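You operate a simulated robot arm through the tools that you are given. There is no shell and no other tool.

You run a simulated two-armed robot. Do the job below in one go: nothing can be reset, and whatever is moved stays where it is left.

JOB
Set the hinged white pipe to 2.5 percent fall and lock the wedge.
Fine: read the teal level on its flat seat, slide the yellow wedge, turn the red knob to locked and put the level back. Set down upright: teal level.

Only the result counts: the job must be done as asked and must still hold three seconds after the hand-in. Knocking over, shifting, dropping, spilling or breaking anything else fails it.

ROBOT AND FRAMES
Two 7-joint arms with fingered hands on one trunk that stands fixed in place. Base frame: the origin is at the foot of the trunk, x ahead of it, y to its left, z up; the work surface is at about z = 0.85. Units: m, degrees, N and s.
The left shoulder is at [0.03, 0.119, 1.094], the right one opposite. With the tool pointing down near the work surface each hand reaches from about 0.34 to 0.76 m from the base axis, measured 20 degrees to its own side. Payload 3.8 kg a hand.
The TCP of each hand is the grasp point between the finger pads, 0.025 m short of the fingertips. In the tool frame z runs along the fingers and y along their closing line. The gripper opens to 0.088 m; its body begins 0.029 m behind the TCP. The gripper is a hand of 4 fingers: y runs from the thumb to the fingers, the wrist lies at [-0.013, -0.106, -0.174] in the tool frame, and closing takes about 1.5 s.
Orientation is that of the tool frame in the base frame, as a unit quaternion [x, y, z, w]. With the fingers straight down and the wrist toward the robot, the tool's x, y and z point along [0, 1, 0], [1, 0, 0] and [0, 0, -1] of the base frame.

CONTROLS
- The arms move only by the tool nudge_tool. It takes "left_motion", "right_motion" or both (then of equal length, played together; a hand with none holds still); each is a list of rows, each a list of 3 entries, a list of its own where there are three numbers: the finger opening in m, from 0 to 0.088, then the shift along the tool's x, y, z in units of 40 mm (1.0 is 40 mm), then the turn, a rotation vector about the tool's x, y, z in units of 6 degrees (1.0 is 6 degrees). In form: [[grip, [dx, dy, dz], [rx, ry, rz]], ...]. A call has 1 to 20 rows; each row shifts and turns the commanded pose from where the row before left it, along the tool's axes as they then stand. A call with a number of a shift or a turn outside -1 to 1 is refused whole. A row lasts 0.2 s, in which the tool goes at most 0.05 m and 8.6 degrees; a call with a longer step from one row to the next is refused whole, and so is a gripper value outside its range. A pose out of reach is approached as far as the arm can. The call stops where the force on the tool passes 40 N (or 10 N more than at its start, if that is more) or the arm is blocked; 0.2 s more then pass. Each finger travels about 0.153 m/s and halts on what it meets, pressing with about 28 N; the grip force reading is that of the motor and also rises with nothing between the fingers. The clock runs only during rows and for 0.2 s after the last one: add rows that do not move to give the fingers time. The reply holds the time, the measured pose of the TCP, the force on the tool along the base axes, the opening and the grip force, in the units named above and with some noise, with the torque about the TCP (base axes, N m) and any sound that the robot's microphone picked up, and new pictures: "show" is both (left out), scene, wrist or none (wrist: the cameras of the hands that moved).
- Cameras (640 x 400 px; columns grow to the right, rows downward): "scene" is now at [0.0648, -0.0179, 1.662]; the picture's right is [-0.16, -0.99, 0.00], its down [-0.68, 0.11, -0.73] and it looks along [0.72, -0.11, -0.69] (base axes); focal length 321 px, centre (320, 200). "left" rides on the left gripper at [-0.064, -0.083, -0.098] in its tool frame; the picture's right is [-0.62, -0.37, 0.69], its down [0.71, -0.63, 0.30] and it looks along [0.32, 0.68, 0.65] (tool axes); focal length 265 px, centre (320, 200). "right" rides on the right gripper at [0.064, -0.083, -0.098] in its tool frame; the picture's right is [-0.62, 0.37, -0.69], its down [-0.71, -0.63, 0.30] and it looks along [-0.32, 0.68, 0.65] (tool axes); focal length 265 px, centre (320, 200).
- move_column(by): moves the trunk up (or, below 0, down) by that many m; the arms and the scene camera ride with it, the base frame stays. It gives what a move gives, with no picture.
- set_grasp(shape, hand): the hand has 4 fingers and takes this shape, open, in about a second: jaw (thumb against the fingers, like two jaws); tri (thumb and two fingers); tip (a fingertip pinch); poke (one finger out to press); point (the index stretched); flat (the hand flat); cup (the hand cupped); fist (a fist). The gripper value then closes the fingers along that shape, each until it touches; the sizes above hold for jaw. It gives what a move gives, with no picture.
- turn_head(pan, tilt): turns the head with the scene camera to pan (to the left, within 120 degrees either way) and tilt (down, from -29 to 69), counted from straight ahead of the robot. It gives what a move gives, and a new picture of the scene camera.
- probe_pixels(camera, pixels): for up to 12 pixels [column, row] of the newest picture of that camera ("zoom" is the newest enlarged one), the place [x, y, z] in the base frame of the surface seen there, good to about 0.002 m, but the place of the scene camera against the robot may be out by one fixed shift of up to 0.018 m in any direction. No time passes.
- zoom(camera, box): a new picture of the part [left, top, right, bottom] of that camera's present view, enlarged. No time passes.
- finish_job(): hands the job in; it is judged then, once.

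Open the grippers and draw the arms clear of the work before you hand the job in, unless the task says otherwise.

The tools are called after ">>>" as a command line: name --argument value ..., lists and objects as JSON in quotes. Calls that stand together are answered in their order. nudge_tool: Moves the arms, as the interface text tells. Its arguments: {"type":"object","properties":{"left_motion":{"type":"array"},"right_motion":{"type":"array"},"show":{"type":"string","enum":["both","scene","wrist","none"]}},"required":[]} The other tools are called the same way: move_column (by) moves the trunk up or down; set_grasp (shape, hand) gives the hand a shape; turn_head (pan, tilt) turns the head that bears the scene camera; probe_pixels (camera, pixels) gives the place of the surface under pixels of a picture; zoom (camera, box) takes an enlarged picture of a part of a camera's view; finish_job () hands the job in.

At the start:

```text
clock: 0.0
left_position: [0.499, 0.0406, 1.283]
left_orientation: [0.707, 0.707, 0.0, 0.0]
left_force: [-1.2, 0.3, 0.5]
left_moment: [0.03, 0.01, 0.0]
left_grip_width: 0.0875
left_grip_force: 0.1
left_shape: jaw
right_position: [0.4953, -0.3272, 1.3047]
right_orientation: [0.707, 0.707, 0.0, 0.0]
right_force: [0.6, -0.1, -0.3]
right_moment: [-0.03, 0.03, 0.02]
right_grip_width: 0.0875
right_grip_force: 0.0
right_shape: jaw
trunk travel left (down, up): [-0.25, 0.34]
head pan, tilt (commanded): [-9.0, 43.5]
```

scene: 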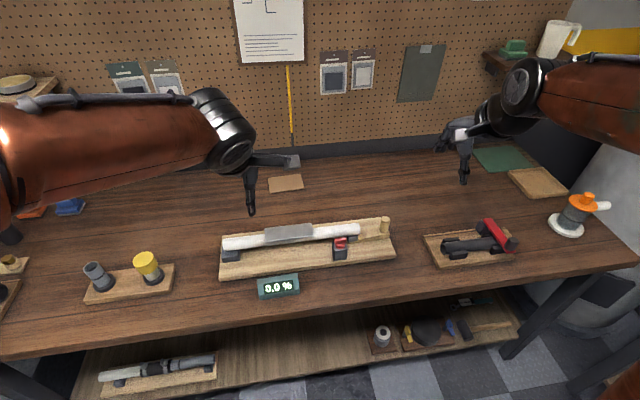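
right: 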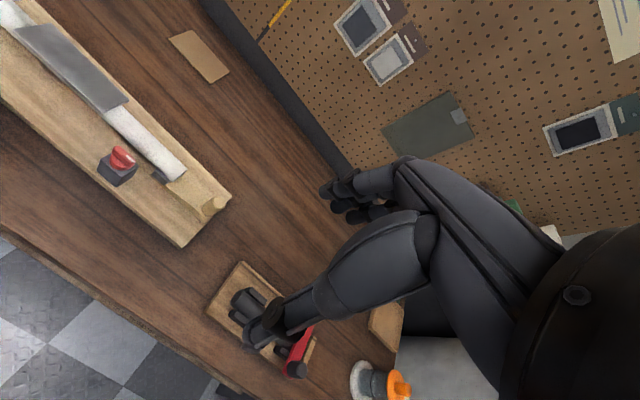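
left: 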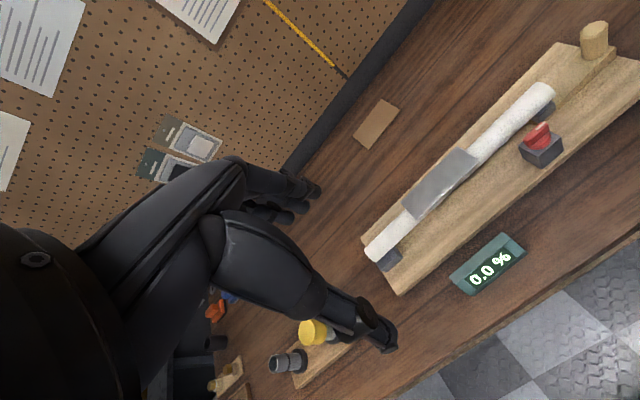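

The scene shows the pipe fixture around pixels (220-395, 220-275) and the teal level at (278, 286) reading 0.0 %. I zoom in to study the fixture before moving.

>>> zoom --camera "scene" --box '[200, 190, 420, 320]'

>>> zoom --camera "left" --box '[350, 10, 640, 310]'

```text
2.91 times, centred on (310, 255) of scene
```

zoom: 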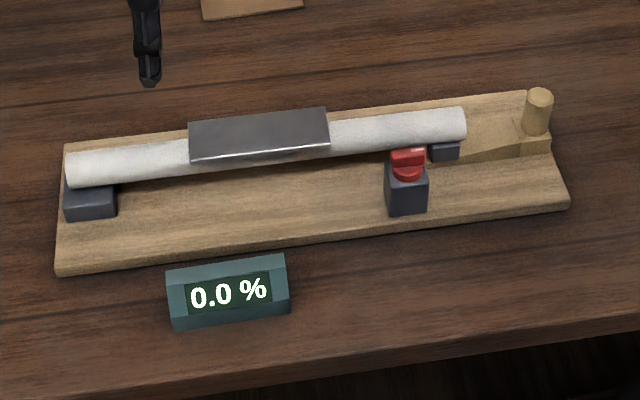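

```text
1.33 times, centred on (495, 160) of left
```

zoom: 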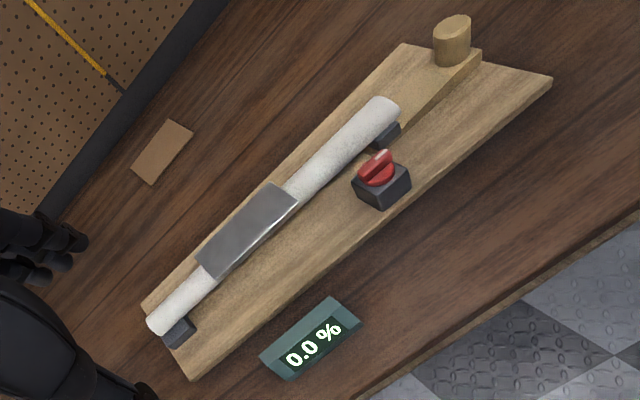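

I probe points on the fixture in the last zoom-like region using the scene camera directly: seat corners, pipe ends, wedge, peg, knob, level, and base board.

>>> zoom --camera "scene" --box '[200, 190, 420, 320]'

>>> probe_pixels --camera "zoom" --pixels '[[195, 130], [322, 115], [195, 152], [325, 138], [72, 160], [462, 118], [540, 97], [535, 120], [410, 155], [405, 195], [168, 272], [285, 260]]'

>>> probe_pixels --camera "zoom" --pixels '[[175, 325], [290, 308], [228, 292], [300, 200], [480, 150], [530, 145], [548, 150], [445, 153], [490, 120], [60, 268], [568, 207], [90, 205]]'

```text
2.91 times, centred on (310, 255) of scene
```

zoom: 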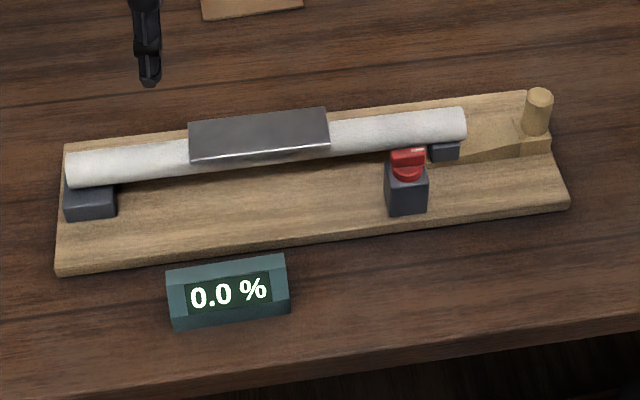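

```text
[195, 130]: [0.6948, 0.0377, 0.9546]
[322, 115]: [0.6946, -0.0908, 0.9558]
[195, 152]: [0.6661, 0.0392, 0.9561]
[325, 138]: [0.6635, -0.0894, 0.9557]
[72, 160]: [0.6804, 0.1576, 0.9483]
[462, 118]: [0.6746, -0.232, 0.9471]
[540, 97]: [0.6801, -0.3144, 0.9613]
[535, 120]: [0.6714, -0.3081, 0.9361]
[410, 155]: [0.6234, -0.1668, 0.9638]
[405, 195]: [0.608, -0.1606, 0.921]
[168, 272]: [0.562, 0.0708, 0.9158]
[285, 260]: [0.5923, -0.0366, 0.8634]
```

```text
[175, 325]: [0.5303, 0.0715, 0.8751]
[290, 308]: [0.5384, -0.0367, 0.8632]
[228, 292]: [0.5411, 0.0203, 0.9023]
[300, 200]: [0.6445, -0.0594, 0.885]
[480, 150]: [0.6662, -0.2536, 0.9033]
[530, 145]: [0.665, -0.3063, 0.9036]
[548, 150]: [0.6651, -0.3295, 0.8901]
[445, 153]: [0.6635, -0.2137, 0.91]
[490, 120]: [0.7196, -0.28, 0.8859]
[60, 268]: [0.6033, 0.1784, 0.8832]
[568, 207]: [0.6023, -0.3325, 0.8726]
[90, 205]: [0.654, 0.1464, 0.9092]
```

The scene camera can be offset by up to 18 mm, so I take the same features with the left wrist camera for comparison.

>>> zoom --camera "left" --box '[350, 10, 640, 310]'

>>> probe_pixels --camera "zoom" --pixels '[[202, 262], [275, 190], [220, 275], [292, 200], [154, 320], [385, 105], [454, 22], [450, 45], [378, 160], [372, 195], [322, 312], [340, 305]]'

>>> probe_pixels --camera "zoom" --pixels '[[262, 355], [335, 300], [360, 322], [293, 378], [240, 350], [420, 110], [460, 75], [475, 60], [400, 145], [300, 270], [550, 80], [180, 330]]'

```text
1.33 times, centred on (495, 160) of left
```

zoom: 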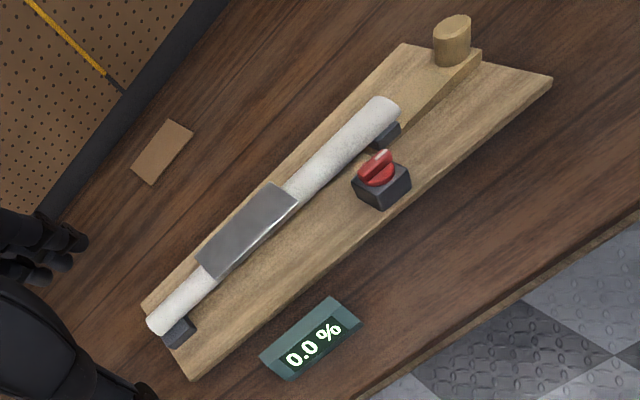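

```text
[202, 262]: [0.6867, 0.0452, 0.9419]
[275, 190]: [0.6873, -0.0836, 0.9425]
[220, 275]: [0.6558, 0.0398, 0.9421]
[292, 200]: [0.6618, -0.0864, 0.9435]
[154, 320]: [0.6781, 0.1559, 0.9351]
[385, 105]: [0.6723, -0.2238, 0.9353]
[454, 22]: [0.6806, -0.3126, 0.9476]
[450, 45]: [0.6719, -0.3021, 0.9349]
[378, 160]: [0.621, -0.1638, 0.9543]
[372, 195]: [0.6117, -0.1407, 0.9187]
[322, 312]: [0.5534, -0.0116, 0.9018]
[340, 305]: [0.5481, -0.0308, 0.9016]
```

```text
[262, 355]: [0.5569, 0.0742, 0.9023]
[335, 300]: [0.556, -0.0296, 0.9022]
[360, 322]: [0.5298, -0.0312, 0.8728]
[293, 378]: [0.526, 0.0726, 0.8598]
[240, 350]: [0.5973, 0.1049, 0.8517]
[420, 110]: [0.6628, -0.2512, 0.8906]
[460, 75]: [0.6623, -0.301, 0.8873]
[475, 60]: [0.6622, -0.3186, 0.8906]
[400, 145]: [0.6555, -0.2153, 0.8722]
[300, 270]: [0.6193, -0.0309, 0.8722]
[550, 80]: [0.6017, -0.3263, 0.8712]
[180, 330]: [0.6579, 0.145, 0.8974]
```

The wrist camera puts the table at z≈0.852 and the seat top at z≈0.942 (seat x 0.656–0.69, y −0.088…0.044). The scene camera reads about 12 mm high. I lower the right hand to above the wedge and knob for a close look.

>>> nudge_tool --right_motion '[[0.088, [0.1, 0.1, 0.95], [0, 0, 0]], [0.088, [0.1, 0.1, 0.95], [0, 0, 0]], [0.088, [0.1, 0.1, 0.95], [0, 0, 0]], [0.088, [0.1, 0.1, 0.95], [0, 0, 0]], [0.088, [0.1, 0.1, 0.9], [0, 0, 0]], [0.088, [0.1, 0.1, 0.9], [0, 0, 0]], [0.088, [0, 0, 0], [0, 0, 0]]]' --show "both"

```text
clock: 1.6
left_position: [0.4995, 0.0407, 1.2836]
left_orientation: [0.707, 0.707, 0.0, 0.0]
left_force: [-0.4, 0.5, -0.5]
left_moment: [-0.04, -0.02, 0.0]
left_grip_width: 0.0874
left_grip_force: 0.1
left_shape: jaw
right_position: [0.5211, -0.3027, 1.0813]
right_orientation: [0.706, 0.708, 0.0, 0.0]
right_force: [0.5, -0.2, 0.2]
right_moment: [0.0, 0.02, 0.01]
right_grip_width: 0.088
right_grip_force: 0.1
right_shape: jaw
trunk travel left (down, up): [-0.25, 0.34]
head pan, tilt (commanded): [-9.0, 43.5]
```

scene: 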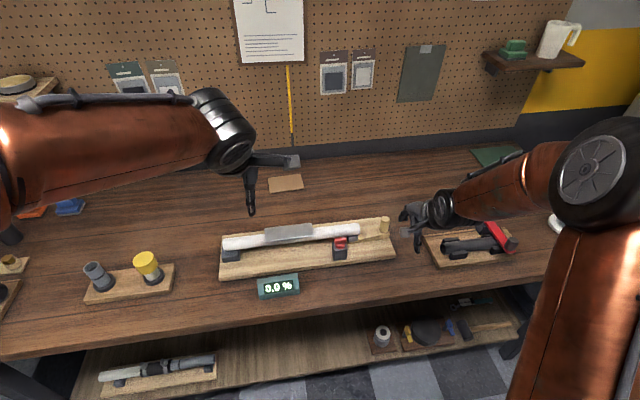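
right: 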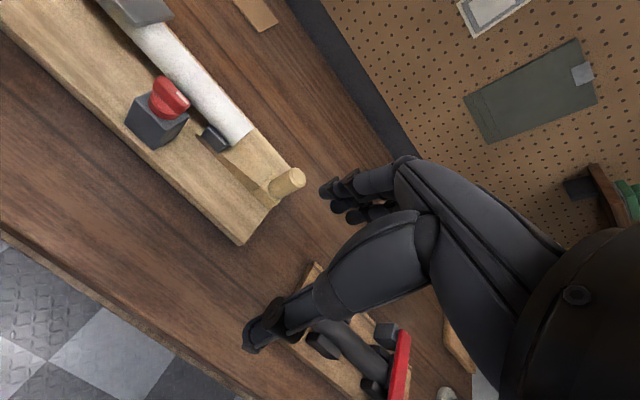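

The right wrist picture shows the knob at (168, 98), foot at (213, 138), and the wedge with its peg at (288, 182). I zoom in there.

>>> zoom --camera "right" --box '[100, 50, 340, 250]'

>>> probe_pixels --camera "zoom" --pixels '[[505, 335], [525, 355], [440, 370], [350, 270], [300, 235], [400, 320], [480, 300], [420, 230], [440, 400], [165, 140], [185, 90], [390, 225]]'

```text
2.00 times, centred on (220, 150) of right
```

zoom: 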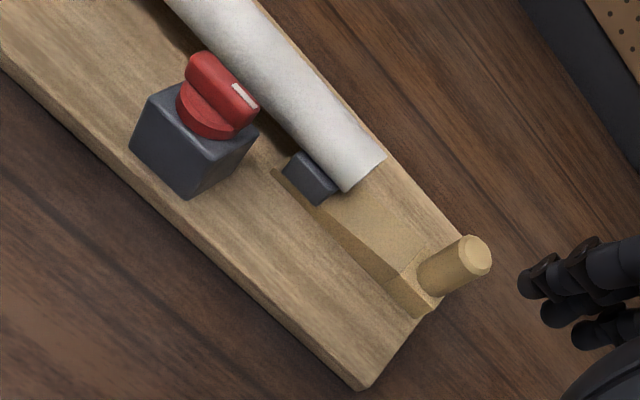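

```text
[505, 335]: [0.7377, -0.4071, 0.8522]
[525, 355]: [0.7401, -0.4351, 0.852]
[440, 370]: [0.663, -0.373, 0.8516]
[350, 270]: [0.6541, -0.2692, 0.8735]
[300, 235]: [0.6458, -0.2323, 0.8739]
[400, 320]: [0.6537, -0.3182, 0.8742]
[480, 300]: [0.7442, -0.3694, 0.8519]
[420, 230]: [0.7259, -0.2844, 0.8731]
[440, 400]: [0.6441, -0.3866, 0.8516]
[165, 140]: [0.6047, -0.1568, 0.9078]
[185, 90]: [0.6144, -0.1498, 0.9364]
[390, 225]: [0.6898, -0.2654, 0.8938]
```

I measure the wedge's top slope and details of the peg, foot and knob.

>>> probe_pixels --camera "zoom" --pixels '[[335, 205], [350, 215], [365, 230], [380, 245], [395, 258], [405, 265], [470, 255], [478, 245], [450, 270], [435, 290], [310, 180], [320, 200]]'

>>> probe_pixels --camera "zoom" --pixels '[[205, 65], [220, 80], [240, 100], [215, 120], [190, 115], [245, 92], [145, 150], [185, 195], [255, 130], [365, 165], [345, 185], [415, 310]]'

>>> zoom --camera "right" --box '[120, 60, 220, 160]'

>>> zoom --camera "scene" --box '[310, 200, 410, 270]'

```text
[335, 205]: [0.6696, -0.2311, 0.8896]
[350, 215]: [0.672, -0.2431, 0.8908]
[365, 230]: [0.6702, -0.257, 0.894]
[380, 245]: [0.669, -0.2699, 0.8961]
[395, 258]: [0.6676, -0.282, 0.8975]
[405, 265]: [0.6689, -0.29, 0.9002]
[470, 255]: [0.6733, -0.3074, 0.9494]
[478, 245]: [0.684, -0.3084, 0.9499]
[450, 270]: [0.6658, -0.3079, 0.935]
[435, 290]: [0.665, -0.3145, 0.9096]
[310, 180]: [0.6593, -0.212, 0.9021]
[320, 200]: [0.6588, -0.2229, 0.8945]
```

```text
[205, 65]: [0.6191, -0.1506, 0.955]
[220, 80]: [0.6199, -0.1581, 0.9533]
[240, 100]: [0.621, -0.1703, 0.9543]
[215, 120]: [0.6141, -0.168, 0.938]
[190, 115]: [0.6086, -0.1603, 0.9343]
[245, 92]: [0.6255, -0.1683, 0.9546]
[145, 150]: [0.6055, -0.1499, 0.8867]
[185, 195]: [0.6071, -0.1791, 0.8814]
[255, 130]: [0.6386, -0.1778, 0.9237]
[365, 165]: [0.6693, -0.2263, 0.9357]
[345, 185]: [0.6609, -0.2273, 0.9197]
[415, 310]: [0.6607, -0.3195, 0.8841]
```

```text
4.00 times, centred on (170, 110) of right
```

zoom: 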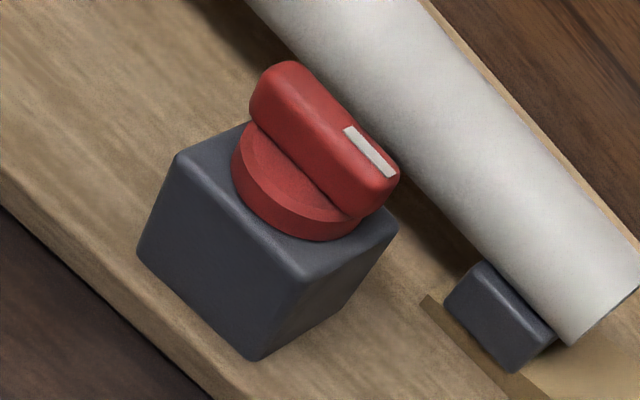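

```text
5.71 times, centred on (360, 235) of scene
```

zoom: 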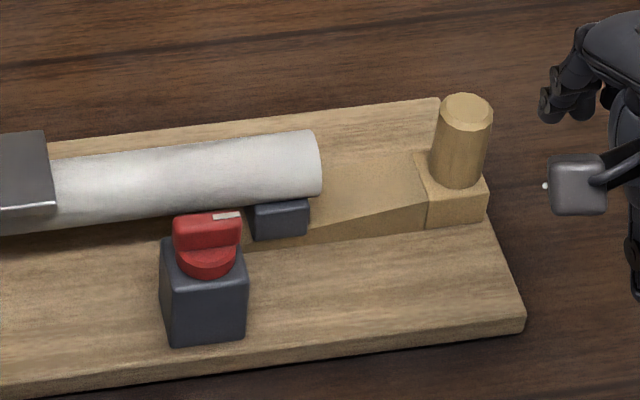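

The wedge rises about 0.18 mm/mm toward its peg side, so about 50 mm of travel toward +y is expected for 2.5 %. I zoom in on the posted sheet to see whether it tells anything about the knob's locked direction.

>>> turn_head --pan 0 --tilt 15

```text
clock: 2.5
left_position: [0.5013, 0.0401, 1.2817]
left_orientation: [0.707, 0.707, 0.0, 0.001]
left_force: [1.0, -1.0, -0.2]
left_moment: [-0.02, 0.03, -0.03]
left_grip_width: 0.0875
left_grip_force: 0.0
left_shape: jaw
right_position: [0.5228, -0.3015, 1.0817]
right_orientation: [0.706, 0.708, 0.0, 0.0]
right_force: [-0.3, -0.2, 0.8]
right_moment: [-0.03, 0.0, 0.0]
right_grip_width: 0.0876
right_grip_force: 0.0
right_shape: jaw
trunk travel left (down, up): [-0.25, 0.34]
head pan, tilt (commanded): [0.0, 15.0]
```

scene: 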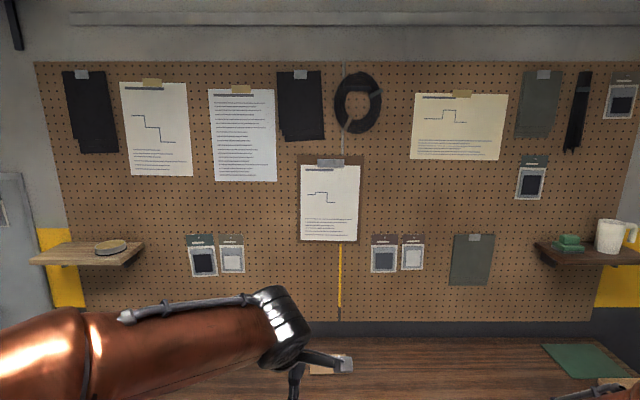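

The sheets carry no locking hint. I turn the head back to the bench and zoom on the teal level from both cameras to get its cross-section.

>>> turn_head --pan -5 --tilt 48

>>> zoom --camera "left" --box '[430, 220, 550, 310]'

>>> probe_pixels --camera "zoom" --pixels '[[120, 255], [135, 275], [160, 310], [190, 370], [200, 385], [370, 90], [410, 75], [440, 110], [490, 160], [500, 165], [260, 200], [270, 175]]'

```text
clock: 3.5
left_position: [0.5005, 0.0409, 1.2827]
left_orientation: [0.707, 0.707, 0.0, 0.0]
left_force: [0.6, 0.1, 0.0]
left_moment: [0.01, -0.03, -0.02]
left_grip_width: 0.0877
left_grip_force: 0.0
left_shape: jaw
right_position: [0.5225, -0.3036, 1.0812]
right_orientation: [0.707, 0.707, 0.0, 0.0]
right_force: [0.2, -0.4, 0.2]
right_moment: [-0.01, 0.02, 0.01]
right_grip_width: 0.0877
right_grip_force: 0.0
right_shape: jaw
trunk travel left (down, up): [-0.25, 0.34]
head pan, tilt (commanded): [-5.0, 48.0]
```

scene: 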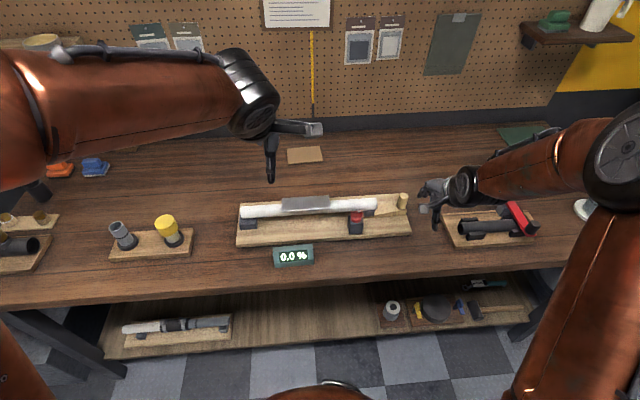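

```text
4.44 times, centred on (490, 265) of left
```

zoom: 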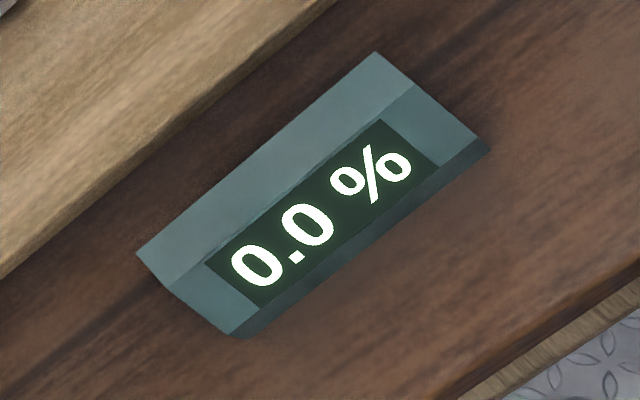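

```text
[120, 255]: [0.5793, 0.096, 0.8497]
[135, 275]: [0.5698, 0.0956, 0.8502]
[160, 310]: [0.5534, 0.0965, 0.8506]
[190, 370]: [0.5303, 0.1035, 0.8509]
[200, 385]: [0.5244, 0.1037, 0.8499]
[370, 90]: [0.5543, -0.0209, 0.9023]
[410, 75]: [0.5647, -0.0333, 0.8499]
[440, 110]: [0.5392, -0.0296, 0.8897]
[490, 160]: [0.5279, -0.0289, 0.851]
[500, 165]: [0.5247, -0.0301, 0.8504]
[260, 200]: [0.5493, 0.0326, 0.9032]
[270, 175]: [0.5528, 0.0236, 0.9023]
```

I probe finer across the level's section along the column of the picture through its middle.

>>> probe_pixels --camera "zoom" --pixels '[[235, 165], [245, 180], [255, 195], [265, 210], [275, 225], [290, 245], [310, 270], [325, 285], [330, 282], [350, 280], [376, 58], [140, 252]]'

>>> probe_pixels --camera "zoom" --pixels '[[372, 60], [410, 92], [480, 148], [145, 258], [172, 285], [228, 328], [240, 336], [485, 152], [405, 85], [420, 140], [440, 160], [450, 185]]'

```text
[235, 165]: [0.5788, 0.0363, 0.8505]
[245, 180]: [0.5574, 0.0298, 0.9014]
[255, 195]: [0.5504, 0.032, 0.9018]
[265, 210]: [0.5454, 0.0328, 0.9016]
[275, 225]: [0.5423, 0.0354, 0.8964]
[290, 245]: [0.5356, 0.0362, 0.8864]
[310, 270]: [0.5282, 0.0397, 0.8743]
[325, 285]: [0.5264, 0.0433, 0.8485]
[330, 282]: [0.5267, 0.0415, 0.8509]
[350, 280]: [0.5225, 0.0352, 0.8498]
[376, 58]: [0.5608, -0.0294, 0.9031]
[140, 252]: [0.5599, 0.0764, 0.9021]
```

```text
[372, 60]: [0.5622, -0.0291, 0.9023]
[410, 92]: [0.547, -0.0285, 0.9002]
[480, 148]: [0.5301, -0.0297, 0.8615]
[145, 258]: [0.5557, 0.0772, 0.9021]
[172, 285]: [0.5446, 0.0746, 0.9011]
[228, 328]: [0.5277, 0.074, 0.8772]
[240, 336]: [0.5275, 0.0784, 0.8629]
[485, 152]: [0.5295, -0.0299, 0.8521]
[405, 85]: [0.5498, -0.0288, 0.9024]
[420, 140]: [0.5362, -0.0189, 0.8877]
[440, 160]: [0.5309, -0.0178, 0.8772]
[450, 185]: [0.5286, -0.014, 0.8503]
```

The level is 33 mm deep (x 0.528–0.561), 51 mm tall, y −0.030…0.076, with only the lowest 23 mm of its front vertical. I check where the board's front edge is, since the left fingers must fit between it and the level.

>>> zoom --camera "left" --box '[360, 160, 540, 300]'

>>> probe_pixels --camera "zoom" --pixels '[[160, 470], [200, 400], [210, 410], [300, 330], [310, 345], [320, 355], [400, 250], [410, 262], [420, 275], [505, 165], [515, 178], [525, 190]]'

```text
2.86 times, centred on (450, 230) of left
```

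zoom: 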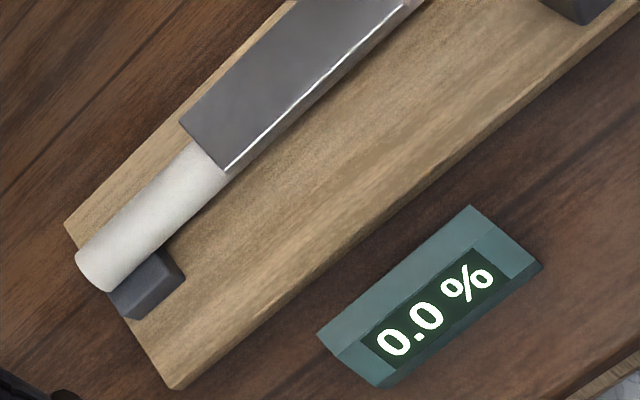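

```text
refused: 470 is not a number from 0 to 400
```

The zoom shows the board's front edge running from (175, 388) to (630, 20). I probe along it.

>>> probe_pixels --camera "zoom" --pixels '[[175, 383], [210, 355], [218, 362], [300, 284], [308, 292], [316, 300], [400, 205], [408, 213], [416, 221], [440, 190], [225, 165], [185, 125]]'

>>> probe_pixels --camera "zoom" --pixels '[[290, 5], [405, 5], [240, 145], [340, 50], [210, 100], [80, 255], [110, 285], [195, 150], [215, 180], [150, 280], [130, 310], [70, 222]]'

```text
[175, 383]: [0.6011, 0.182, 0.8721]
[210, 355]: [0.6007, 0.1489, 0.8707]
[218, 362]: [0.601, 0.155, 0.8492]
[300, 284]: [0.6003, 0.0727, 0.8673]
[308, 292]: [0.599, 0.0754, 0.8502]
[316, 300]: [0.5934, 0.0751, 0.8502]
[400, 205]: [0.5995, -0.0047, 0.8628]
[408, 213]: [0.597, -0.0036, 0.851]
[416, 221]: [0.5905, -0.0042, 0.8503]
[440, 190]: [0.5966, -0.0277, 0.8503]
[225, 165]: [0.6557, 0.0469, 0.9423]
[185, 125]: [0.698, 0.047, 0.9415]
```

```text
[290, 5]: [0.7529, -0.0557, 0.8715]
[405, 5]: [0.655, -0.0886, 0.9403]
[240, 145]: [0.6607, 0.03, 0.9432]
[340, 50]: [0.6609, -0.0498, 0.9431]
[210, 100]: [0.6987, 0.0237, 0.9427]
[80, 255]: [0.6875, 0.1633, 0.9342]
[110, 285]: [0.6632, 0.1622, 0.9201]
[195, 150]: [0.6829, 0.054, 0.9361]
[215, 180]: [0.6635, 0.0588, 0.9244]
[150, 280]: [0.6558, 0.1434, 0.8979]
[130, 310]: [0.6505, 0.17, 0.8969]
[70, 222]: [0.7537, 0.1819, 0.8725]
```

The board's front face is at x=0.600, leaving 39 mm behind the level; the seat is centred at (0.677, −0.021, 0.942). I lower the left hand above the level with the opening narrowed to 0.062.

>>> nudge_tool --left_motion '[[0.062, [-0.05, 0.1125, 0.869], [0, 0, 0]], [0.062, [-0.05, 0.1125, 0.869], [0, 0, 0]], [0.062, [-0.05, 0.1125, 0.869], [0, 0, 0]], [0.062, [-0.05, 0.1125, 0.869], [0, 0, 0]], [0.062, [-0.05, 0.1125, 0.869], [0, 0, 0]], [0.062, [-0.05, 0.1125, 0.869], [0, 0, 0]], [0.062, [-0.05, 0.1125, 0.869], [0, 0, 0]], [0.062, [-0.05, 0.1125, 0.869], [0, 0, 0]], [0.062, [-0.05, 0.1125, 0.869], [0, 0, 0]], [0.062, [0, 0, 0], [0, 0, 0]]]' --show "both"

```text
clock: 5.7
left_position: [0.5388, 0.0234, 0.9699]
left_orientation: [0.706, 0.708, 0.0, 0.0]
left_force: [-0.7, 0.1, 0.7]
left_moment: [-0.03, -0.02, 0.0]
left_grip_width: 0.0624
left_grip_force: 0.1
left_shape: jaw
right_position: [0.5215, -0.3033, 1.0821]
right_orientation: [0.707, 0.707, 0.001, 0.0]
right_force: [0.4, -0.3, -0.5]
right_moment: [-0.03, 0.0, 0.02]
right_grip_width: 0.0878
right_grip_force: 0.1
right_shape: jaw
trunk travel left (down, up): [-0.25, 0.34]
head pan, tilt (commanded): [-5.0, 48.0]
```

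scene: 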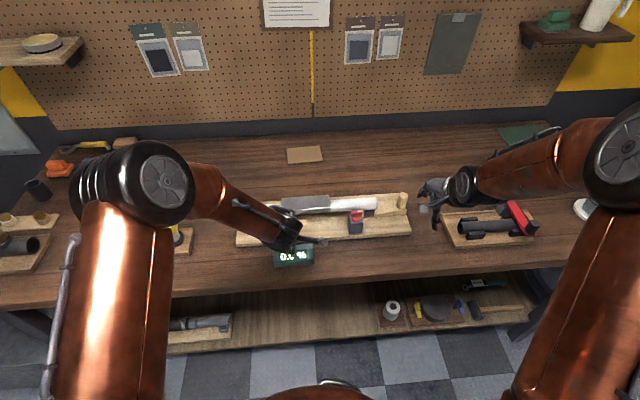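
left: 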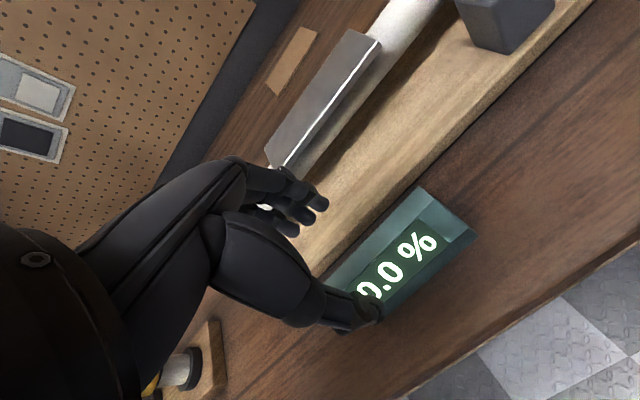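

The left hand hovers over the level. I check forearm height above the bench objects (yellow-topped coupling behind it at about (178, 240)) before lowering.

>>> probe_pixels --camera "scene" --pixels '[[160, 180], [205, 190], [240, 210], [270, 235], [180, 240], [150, 215], [225, 205], [120, 235], [130, 300], [290, 235], [320, 240], [60, 170]]'

>>> zoom --camera "left" --box '[220, 140, 480, 340]'

```text
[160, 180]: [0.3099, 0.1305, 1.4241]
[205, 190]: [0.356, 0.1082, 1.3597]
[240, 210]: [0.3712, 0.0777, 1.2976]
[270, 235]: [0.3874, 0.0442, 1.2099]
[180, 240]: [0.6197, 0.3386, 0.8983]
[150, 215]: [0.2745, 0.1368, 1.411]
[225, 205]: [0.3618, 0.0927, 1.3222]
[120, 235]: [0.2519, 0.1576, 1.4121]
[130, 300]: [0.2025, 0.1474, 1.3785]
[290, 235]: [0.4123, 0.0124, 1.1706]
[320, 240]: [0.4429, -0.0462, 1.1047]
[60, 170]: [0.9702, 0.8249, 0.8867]
```

```text
2.00 times, centred on (350, 240) of left
```

zoom: 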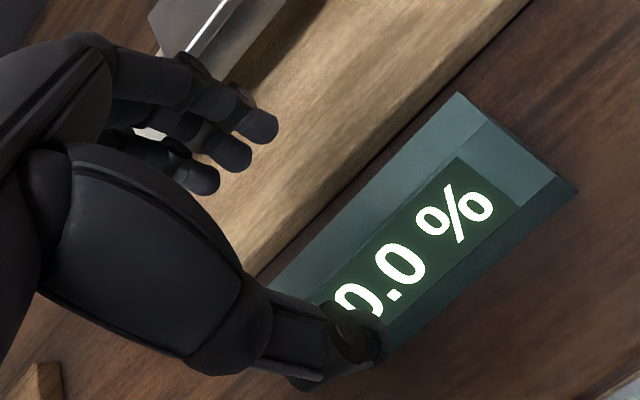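

The forearm is well above everything. I probe the fingertip positions relative to the level.

>>> probe_pixels --camera "zoom" --pixels '[[265, 125], [270, 135], [235, 158], [205, 182], [365, 340], [380, 350], [330, 375], [225, 145], [190, 170], [350, 320], [245, 110], [160, 80]]'

```text
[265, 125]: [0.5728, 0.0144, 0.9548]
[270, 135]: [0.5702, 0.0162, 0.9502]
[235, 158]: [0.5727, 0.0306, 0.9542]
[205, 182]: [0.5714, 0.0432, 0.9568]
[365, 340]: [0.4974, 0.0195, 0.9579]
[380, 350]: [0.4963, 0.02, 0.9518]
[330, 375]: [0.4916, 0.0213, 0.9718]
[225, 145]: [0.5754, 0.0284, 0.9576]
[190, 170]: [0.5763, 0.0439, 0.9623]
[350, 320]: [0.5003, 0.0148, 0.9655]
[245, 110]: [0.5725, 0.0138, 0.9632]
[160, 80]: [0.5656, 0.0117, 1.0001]
```

Fingers sit at x≈0.571–0.585 behind the level and the thumb at x≈0.50 in front, so both clear. I lower to TCP z≈0.882 without closing.

>>> nudge_tool --left_motion '[[0.062, [0, 0.05, 0.7], [0, 0, 0]], [0.062, [0, 0, 0.7], [0, 0, 0]], [0.062, [0, 0, 0.5], [0, 0, 0]], [0.062, [0, 0, 0.3], [0, 0, 0]], [0.062, [0, 0, 0], [0, 0, 0]]]' --show "both"

```text
clock: 6.9
left_position: [0.5425, 0.0228, 0.8799]
left_orientation: [0.707, 0.707, 0.0, 0.0]
left_force: [0.7, -0.4, 0.0]
left_moment: [-0.03, -0.02, 0.02]
left_grip_width: 0.0621
left_grip_force: 0.0
left_shape: jaw
right_position: [0.5221, -0.3018, 1.0821]
right_orientation: [0.707, 0.707, 0.0, 0.0]
right_force: [-0.2, -1.0, 0.2]
right_moment: [-0.01, -0.05, 0.0]
right_grip_width: 0.0879
right_grip_force: 0.1
right_shape: jaw
trunk travel left (down, up): [-0.25, 0.34]
head pan, tilt (commanded): [-5.0, 48.0]
```

scene: 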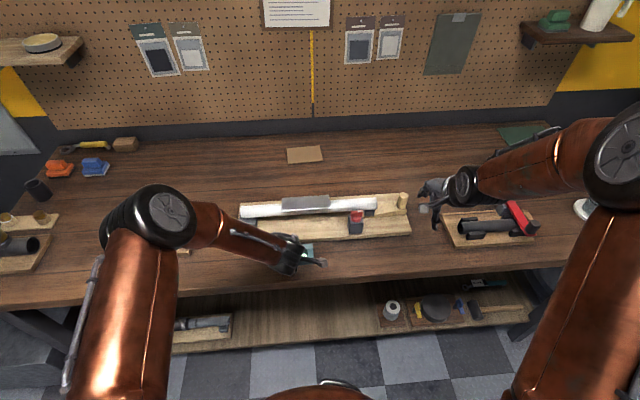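
left: 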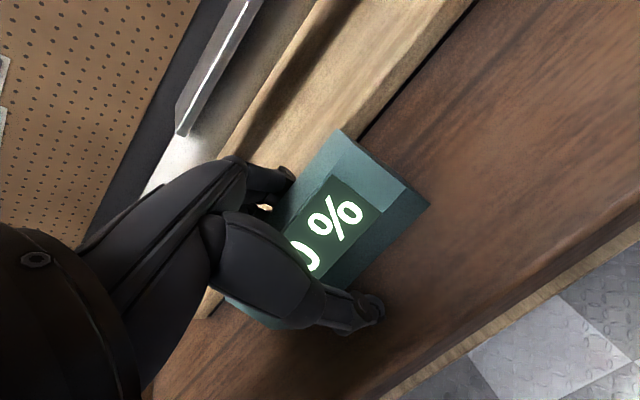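

No contact force, fingers straddle the level. I close the left hand on it and give it time.

>>> nudge_tool --left_motion '[[0.045, [0, 0, 0], [0, 0, 0]], [0.035, [0, 0, 0], [0, 0, 0]], [0.025, [0, 0, 0], [0, 0, 0]], [0.015, [0, 0, 0], [0, 0, 0]], [0.01, [0, 0, 0], [0, 0, 0]], [0.01, [0, 0, 0], [0, 0, 0]], [0.01, [0, 0, 0], [0, 0, 0]]]' --show "wrist"

```text
clock: 8.5
left_position: [0.5427, 0.0231, 0.8813]
left_orientation: [0.707, 0.707, 0.0, 0.0]
left_force: [-0.5, 1.4, 0.4]
left_moment: [0.0, -0.01, -0.01]
left_grip_width: 0.0278
left_grip_force: 28.0
left_shape: jaw
right_position: [0.5224, -0.3019, 1.0804]
right_orientation: [0.707, 0.707, 0.0, 0.001]
right_force: [0.9, -0.1, -0.5]
right_moment: [0.01, -0.01, 0.01]
right_grip_width: 0.0878
right_grip_force: 0.1
right_shape: jaw
trunk travel left (down, up): [-0.25, 0.34]
head pan, tilt (commanded): [-5.0, 48.0]
```

left: 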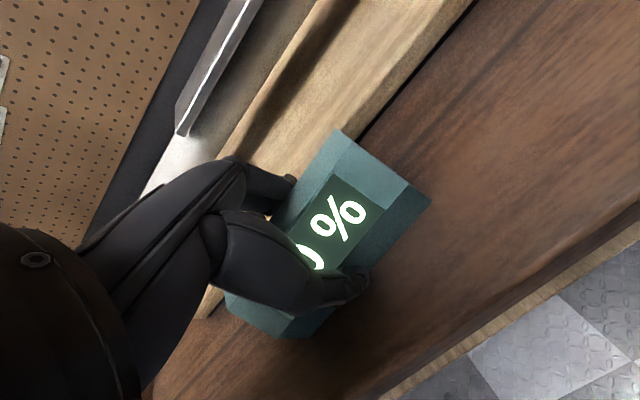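

Grip width 0.028 at 28 N: the level is held. I lift it slowly and check.

>>> nudge_tool --left_motion '[[0.01, [0, 0, -0.25], [0, 0, 0]], [0.01, [0, 0, -0.5], [0, 0, 0]], [0.01, [0, 0, -0.7], [0, 0, 0]], [0.01, [0, 0, -0.8], [0, 0, 0]], [0.01, [0, 0, -0.75], [0, 0, 0]], [0.01, [0, 0, 0], [0, 0, 0]]]' --show "both"

```text
clock: 9.9
left_position: [0.5431, 0.0231, 1.0005]
left_orientation: [0.707, 0.707, -0.001, 0.0]
left_force: [-0.5, 0.7, -1.3]
left_moment: [-0.02, -0.02, 0.01]
left_grip_width: 0.028
left_grip_force: 28.3
left_shape: jaw
right_position: [0.5219, -0.3022, 1.081]
right_orientation: [0.707, 0.707, 0.0, 0.001]
right_force: [-0.4, 0.1, 0.1]
right_moment: [-0.03, -0.03, -0.03]
right_grip_width: 0.0878
right_grip_force: 0.1
right_shape: jaw
trunk travel left (down, up): [-0.25, 0.34]
head pan, tilt (commanded): [-5.0, 48.0]
```

scene: 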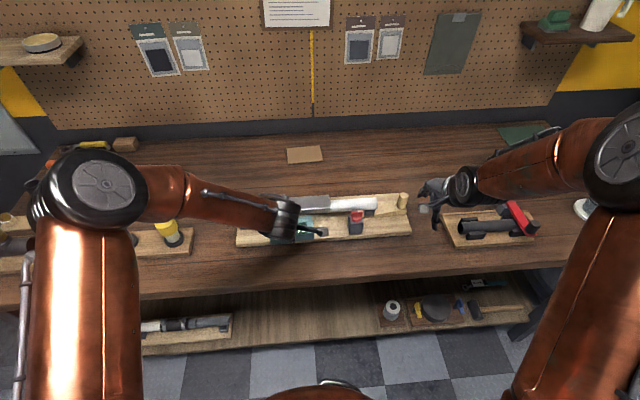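
left: 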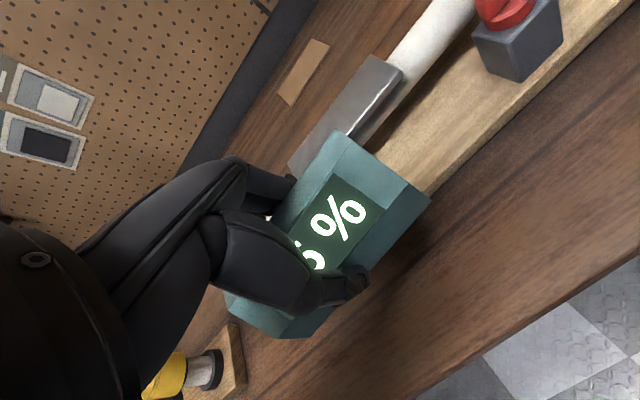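

The level is held straight (bottom ≈ 30 mm below TCP). I carry it over the seat centre at (0.677, −0.021), still 25 mm above it.

>>> nudge_tool --left_motion '[[0.01, [-0.2, 0.6, 0], [0, 0, 0]], [0.01, [-0.3, 0.9, 0], [0, 0, 0]], [0.01, [-0.3, 0.9, 0], [0, 0, 0]], [0.01, [-0.3, 0.9, 0], [0, 0, 0]], [0.01, [0, 0, 0], [0, 0, 0]], [0.01, [0, 0, 0.3], [0, 0, 0]], [0.01, [0, 0, 0], [0, 0, 0]]]' --show "both"

```text
clock: 11.5
left_position: [0.6735, -0.0223, 0.9886]
left_orientation: [0.707, 0.707, 0.001, 0.0]
left_force: [0.6, 0.2, -1.7]
left_moment: [0.0, 0.02, 0.0]
left_grip_width: 0.0279
left_grip_force: 28.0
left_shape: jaw
right_position: [0.5219, -0.3024, 1.0813]
right_orientation: [0.708, 0.707, 0.0, -0.001]
right_force: [0.0, -0.5, 0.5]
right_moment: [-0.04, 0.01, 0.0]
right_grip_width: 0.0875
right_grip_force: 0.1
right_shape: jaw
trunk travel left (down, up): [-0.25, 0.34]
head pan, tilt (commanded): [-5.0, 48.0]
```

scene: 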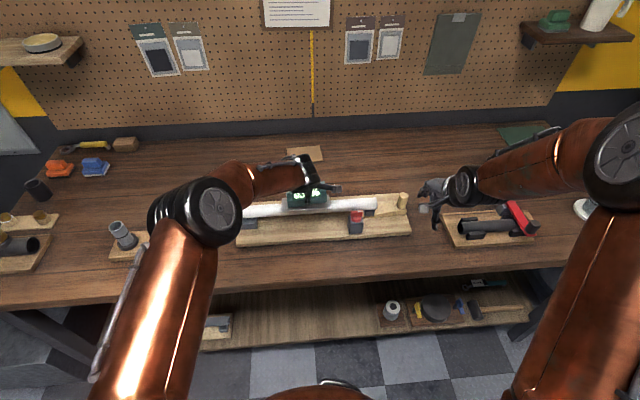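
left: 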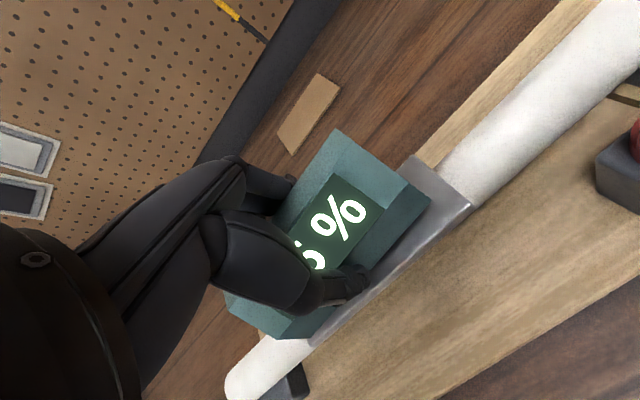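

The level's bottom is about 16 mm above the seat and centred. I lower 12 mm, then approach in small steps watching the vertical force.

>>> nudge_tool --left_motion '[[0.01, [0, 0.03, 0.15], [0, 0, 0]], [0.01, [0, 0, 0.15], [0, 0, 0]], [0.01, [0, 0, 0.05], [0, 0, 0]], [0.01, [0, 0, 0], [0, 0, 0]]]' --show "wrist"

```text
clock: 12.5
left_position: [0.6773, -0.0216, 0.9754]
left_orientation: [0.707, 0.707, 0.001, 0.0]
left_force: [0.7, 0.7, -1.4]
left_moment: [-0.02, -0.01, -0.01]
left_grip_width: 0.0276
left_grip_force: 27.6
left_shape: jaw
right_position: [0.5229, -0.3025, 1.0804]
right_orientation: [0.707, 0.707, 0.0, 0.0]
right_force: [-0.2, -0.2, -0.4]
right_moment: [-0.02, 0.02, 0.02]
right_grip_width: 0.0878
right_grip_force: 0.0
right_shape: jaw
trunk travel left (down, up): [-0.25, 0.34]
head pan, tilt (commanded): [-5.0, 48.0]
```

left: 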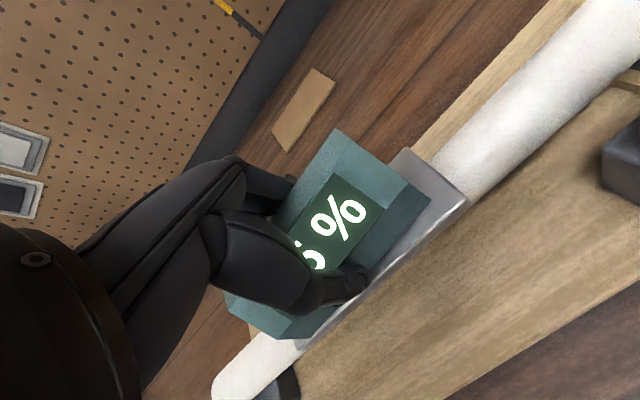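

No contact yet (vertical force unchanged at about −1.5 N from the level's weight). I lower another 3 mm in 1 mm steps.

>>> nudge_tool --left_motion '[[0.01, [0, 0, 0.025], [0, 0, 0]], [0.01, [0, 0, 0.025], [0, 0, 0]], [0.01, [0, 0, 0.025], [0, 0, 0]], [0.01, [0, 0, 0], [0, 0, 0]]]' --show "wrist"

```text
clock: 13.5
left_position: [0.6767, -0.021, 0.9727]
left_orientation: [0.707, 0.707, 0.0, 0.0]
left_force: [-0.3, 0.1, 0.3]
left_moment: [-0.01, 0.0, -0.05]
left_grip_width: 0.0278
left_grip_force: 28.3
left_shape: jaw
right_position: [0.5217, -0.3022, 1.0813]
right_orientation: [0.707, 0.707, 0.0, 0.0]
right_force: [-0.8, -0.4, 1.0]
right_moment: [-0.02, 0.01, 0.0]
right_grip_width: 0.0876
right_grip_force: 0.1
right_shape: jaw
trunk travel left (down, up): [-0.25, 0.34]
head pan, tilt (commanded): [-5.0, 48.0]
```

left: 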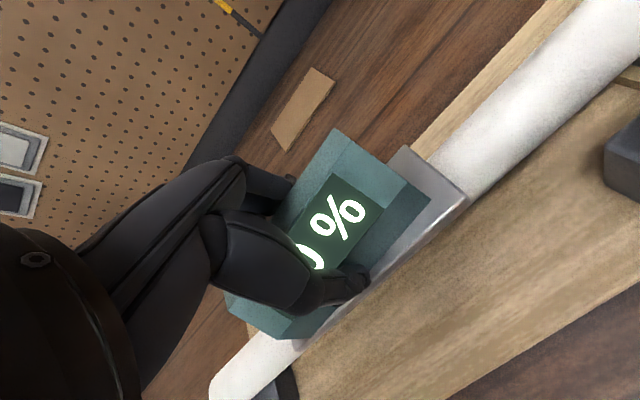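

The vertical force went from −1.4 to about +0.3 N, so the level rests on the seat. I open the hand gradually.

>>> nudge_tool --left_motion '[[0.01, [0, 0, 0.012], [0, 0, 0]], [0.026, [0, 0, 0], [0, 0, 0]], [0.029, [0, 0, 0], [0, 0, 0]], [0.032, [0, 0, 0], [0, 0, 0]], [0.037, [0, 0, 0], [0, 0, 0]], [0.045, [0, 0, 0], [0, 0, 0]], [0.055, [0, 0, 0], [0, 0, 0]], [0.065, [0, 0, 0], [0, 0, 0]], [0.065, [0, 0, 0], [0, 0, 0]]]' --show "both"

```text
clock: 15.5
left_position: [0.6771, -0.0206, 0.9712]
left_orientation: [0.707, 0.707, 0.0, 0.0]
left_force: [0.1, 0.1, 0.1]
left_moment: [-0.03, 0.02, -0.01]
left_grip_width: 0.0648
left_grip_force: 0.0
left_shape: jaw
right_position: [0.5209, -0.3034, 1.0818]
right_orientation: [0.707, 0.707, 0.0, 0.0]
right_force: [0.0, 0.0, -0.4]
right_moment: [0.0, 0.0, 0.01]
right_grip_width: 0.0877
right_grip_force: 0.1
right_shape: jaw
trunk travel left (down, up): [-0.25, 0.34]
head pan, tilt (commanded): [-5.0, 48.0]
```

scene: 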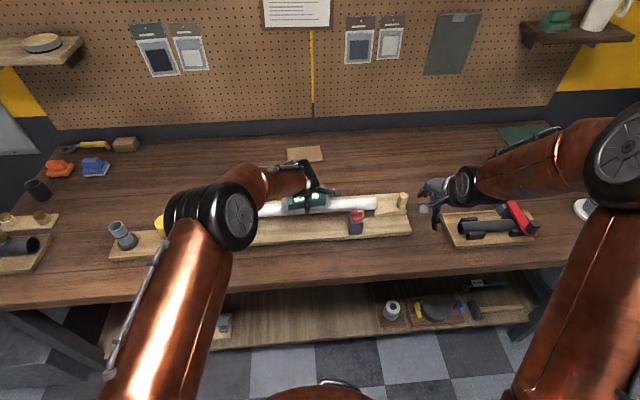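
left: 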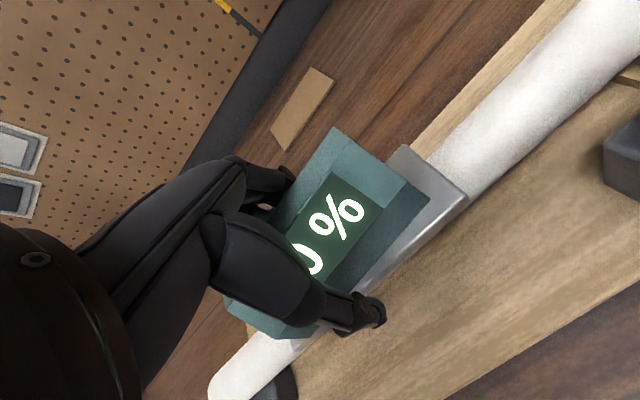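

Released cleanly. I raise the left hand straight up, then draw it back and left out of the way.

>>> nudge_tool --left_motion '[[0.065, [0, 0, -0.4], [0, 0, 0]], [0.065, [0, 0, -0.8], [0, 0, 0]], [0.065, [0, 0, -0.9], [0, 0, 0]], [0.065, [0, 0, -0.9], [0, 0, 0]], [0.065, [0, 0, -0.9], [0, 0, 0]], [0.065, [0.5, -0.8, -0.5], [0, 0, 0]], [0.065, [0.6, -0.8, -0.5], [0, 0, 0]], [0.065, [0.6, -0.8, -0.5], [0, 0, 0]], [0.065, [0.6, -0.8, -0.5], [0, 0, 0]], [0.065, [0.6, -0.8, -0.5], [0, 0, 0]], [0.065, [0.6, -0.8, -0.2], [0, 0, 0]], [0.065, [0, 0, 0], [0, 0, 0]]]' --show "both"

```text
clock: 18.1
left_position: [0.483, 0.1188, 1.2378]
left_orientation: [0.707, 0.707, 0.0, -0.001]
left_force: [0.5, 0.2, 0.2]
left_moment: [-0.02, -0.03, -0.01]
left_grip_width: 0.0648
left_grip_force: 0.0
left_shape: jaw
right_position: [0.5233, -0.3027, 1.0798]
right_orientation: [0.707, 0.707, 0.0, -0.001]
right_force: [0.5, -0.1, -0.3]
right_moment: [-0.01, 0.01, -0.01]
right_grip_width: 0.0876
right_grip_force: 0.1
right_shape: jaw
trunk travel left (down, up): [-0.25, 0.34]
head pan, tilt (commanded): [-5.0, 48.0]
```

scene: 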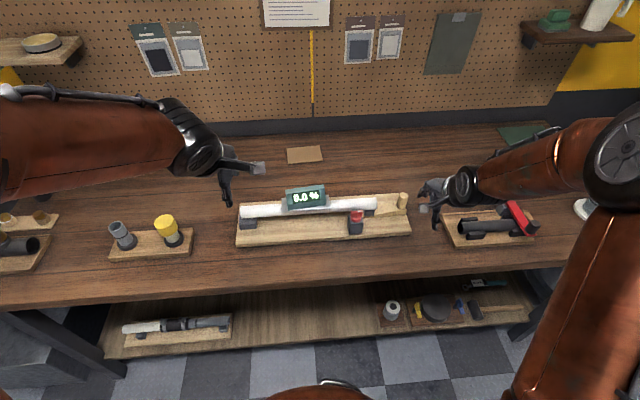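
left: 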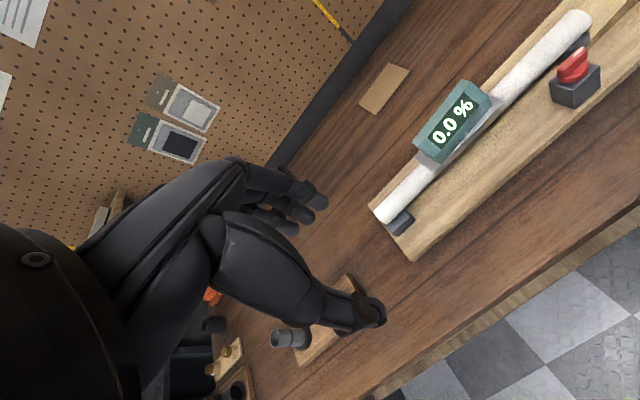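

The level sits on the seat. I zoom in on its reading with both cameras.

>>> zoom --camera "scene" --box '[230, 175, 420, 255]'

>>> zoom --camera "left" --box '[400, 60, 520, 180]'

>>> zoom --camera "right" --box '[100, 50, 340, 250]'

```text
3.37 times, centred on (325, 215) of scene
```

zoom: 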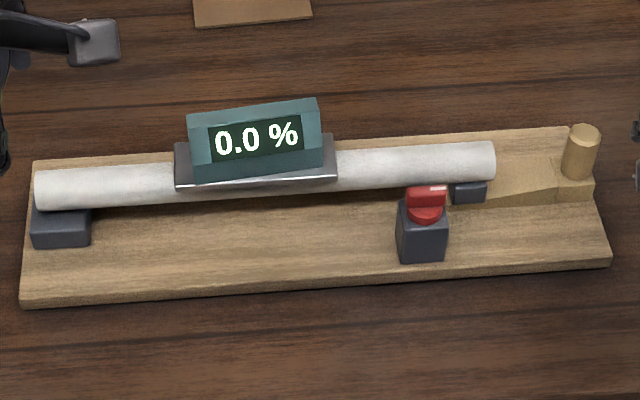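

```text
3.33 times, centred on (460, 120) of left
```

zoom: 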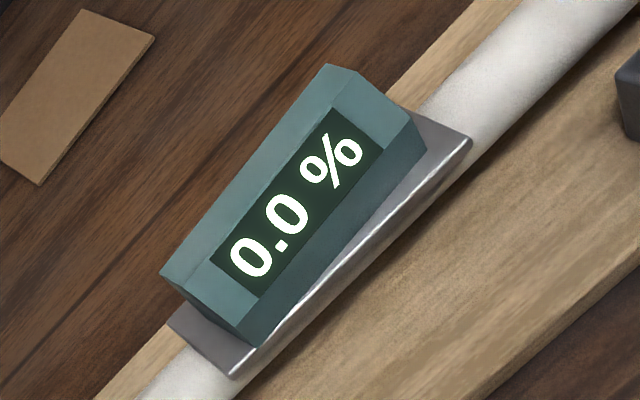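

```text
2.00 times, centred on (220, 150) of right
```

zoom: 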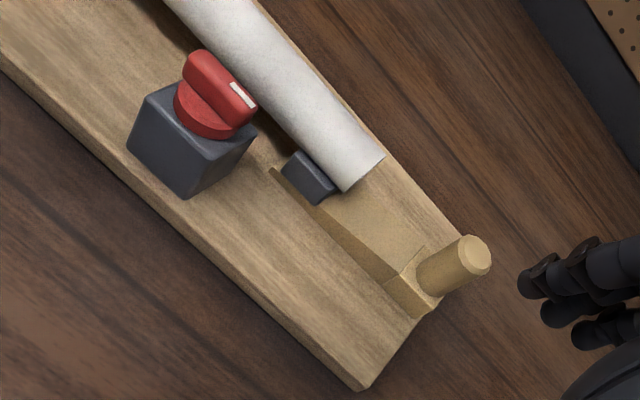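

The level reads 0.0 % on the seat. Next is the wedge: I probe the peg's outline in this right-camera zoom to locate its centre.

>>> probe_pixels --camera "zoom" --pixels '[[462, 242], [488, 252], [480, 272], [464, 262], [474, 254], [430, 265], [440, 280], [450, 290], [420, 275], [425, 250], [390, 280], [432, 312]]'

>>> set_grasp --shape "jaw" --hand "right"

```text
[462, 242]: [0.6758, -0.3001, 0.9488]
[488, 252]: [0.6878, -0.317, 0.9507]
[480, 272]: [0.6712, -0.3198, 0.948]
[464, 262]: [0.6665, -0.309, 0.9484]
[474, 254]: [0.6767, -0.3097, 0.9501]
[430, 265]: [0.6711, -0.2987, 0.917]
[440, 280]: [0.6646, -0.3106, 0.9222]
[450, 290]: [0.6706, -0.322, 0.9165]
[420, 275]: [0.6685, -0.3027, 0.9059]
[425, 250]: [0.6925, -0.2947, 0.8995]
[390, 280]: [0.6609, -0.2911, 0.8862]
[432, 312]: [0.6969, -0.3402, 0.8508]
```

```text
clock: 19.0
left_position: [0.4834, 0.1202, 1.2382]
left_orientation: [0.707, 0.707, 0.0, -0.001]
left_force: [-0.3, 0.4, 0.1]
left_moment: [0.0, 0.0, -0.03]
left_grip_width: 0.0648
left_grip_force: 0.2
left_shape: jaw
right_position: [0.5226, -0.302, 1.0816]
right_orientation: [0.706, 0.708, 0.0, -0.001]
right_force: [-0.8, -0.2, -0.1]
right_moment: [0.01, 0.02, -0.01]
right_grip_width: 0.0878
right_grip_force: 0.1
right_shape: jaw
trunk travel left (down, up): [-0.25, 0.34]
head pan, tilt (commanded): [-5.0, 48.0]
```

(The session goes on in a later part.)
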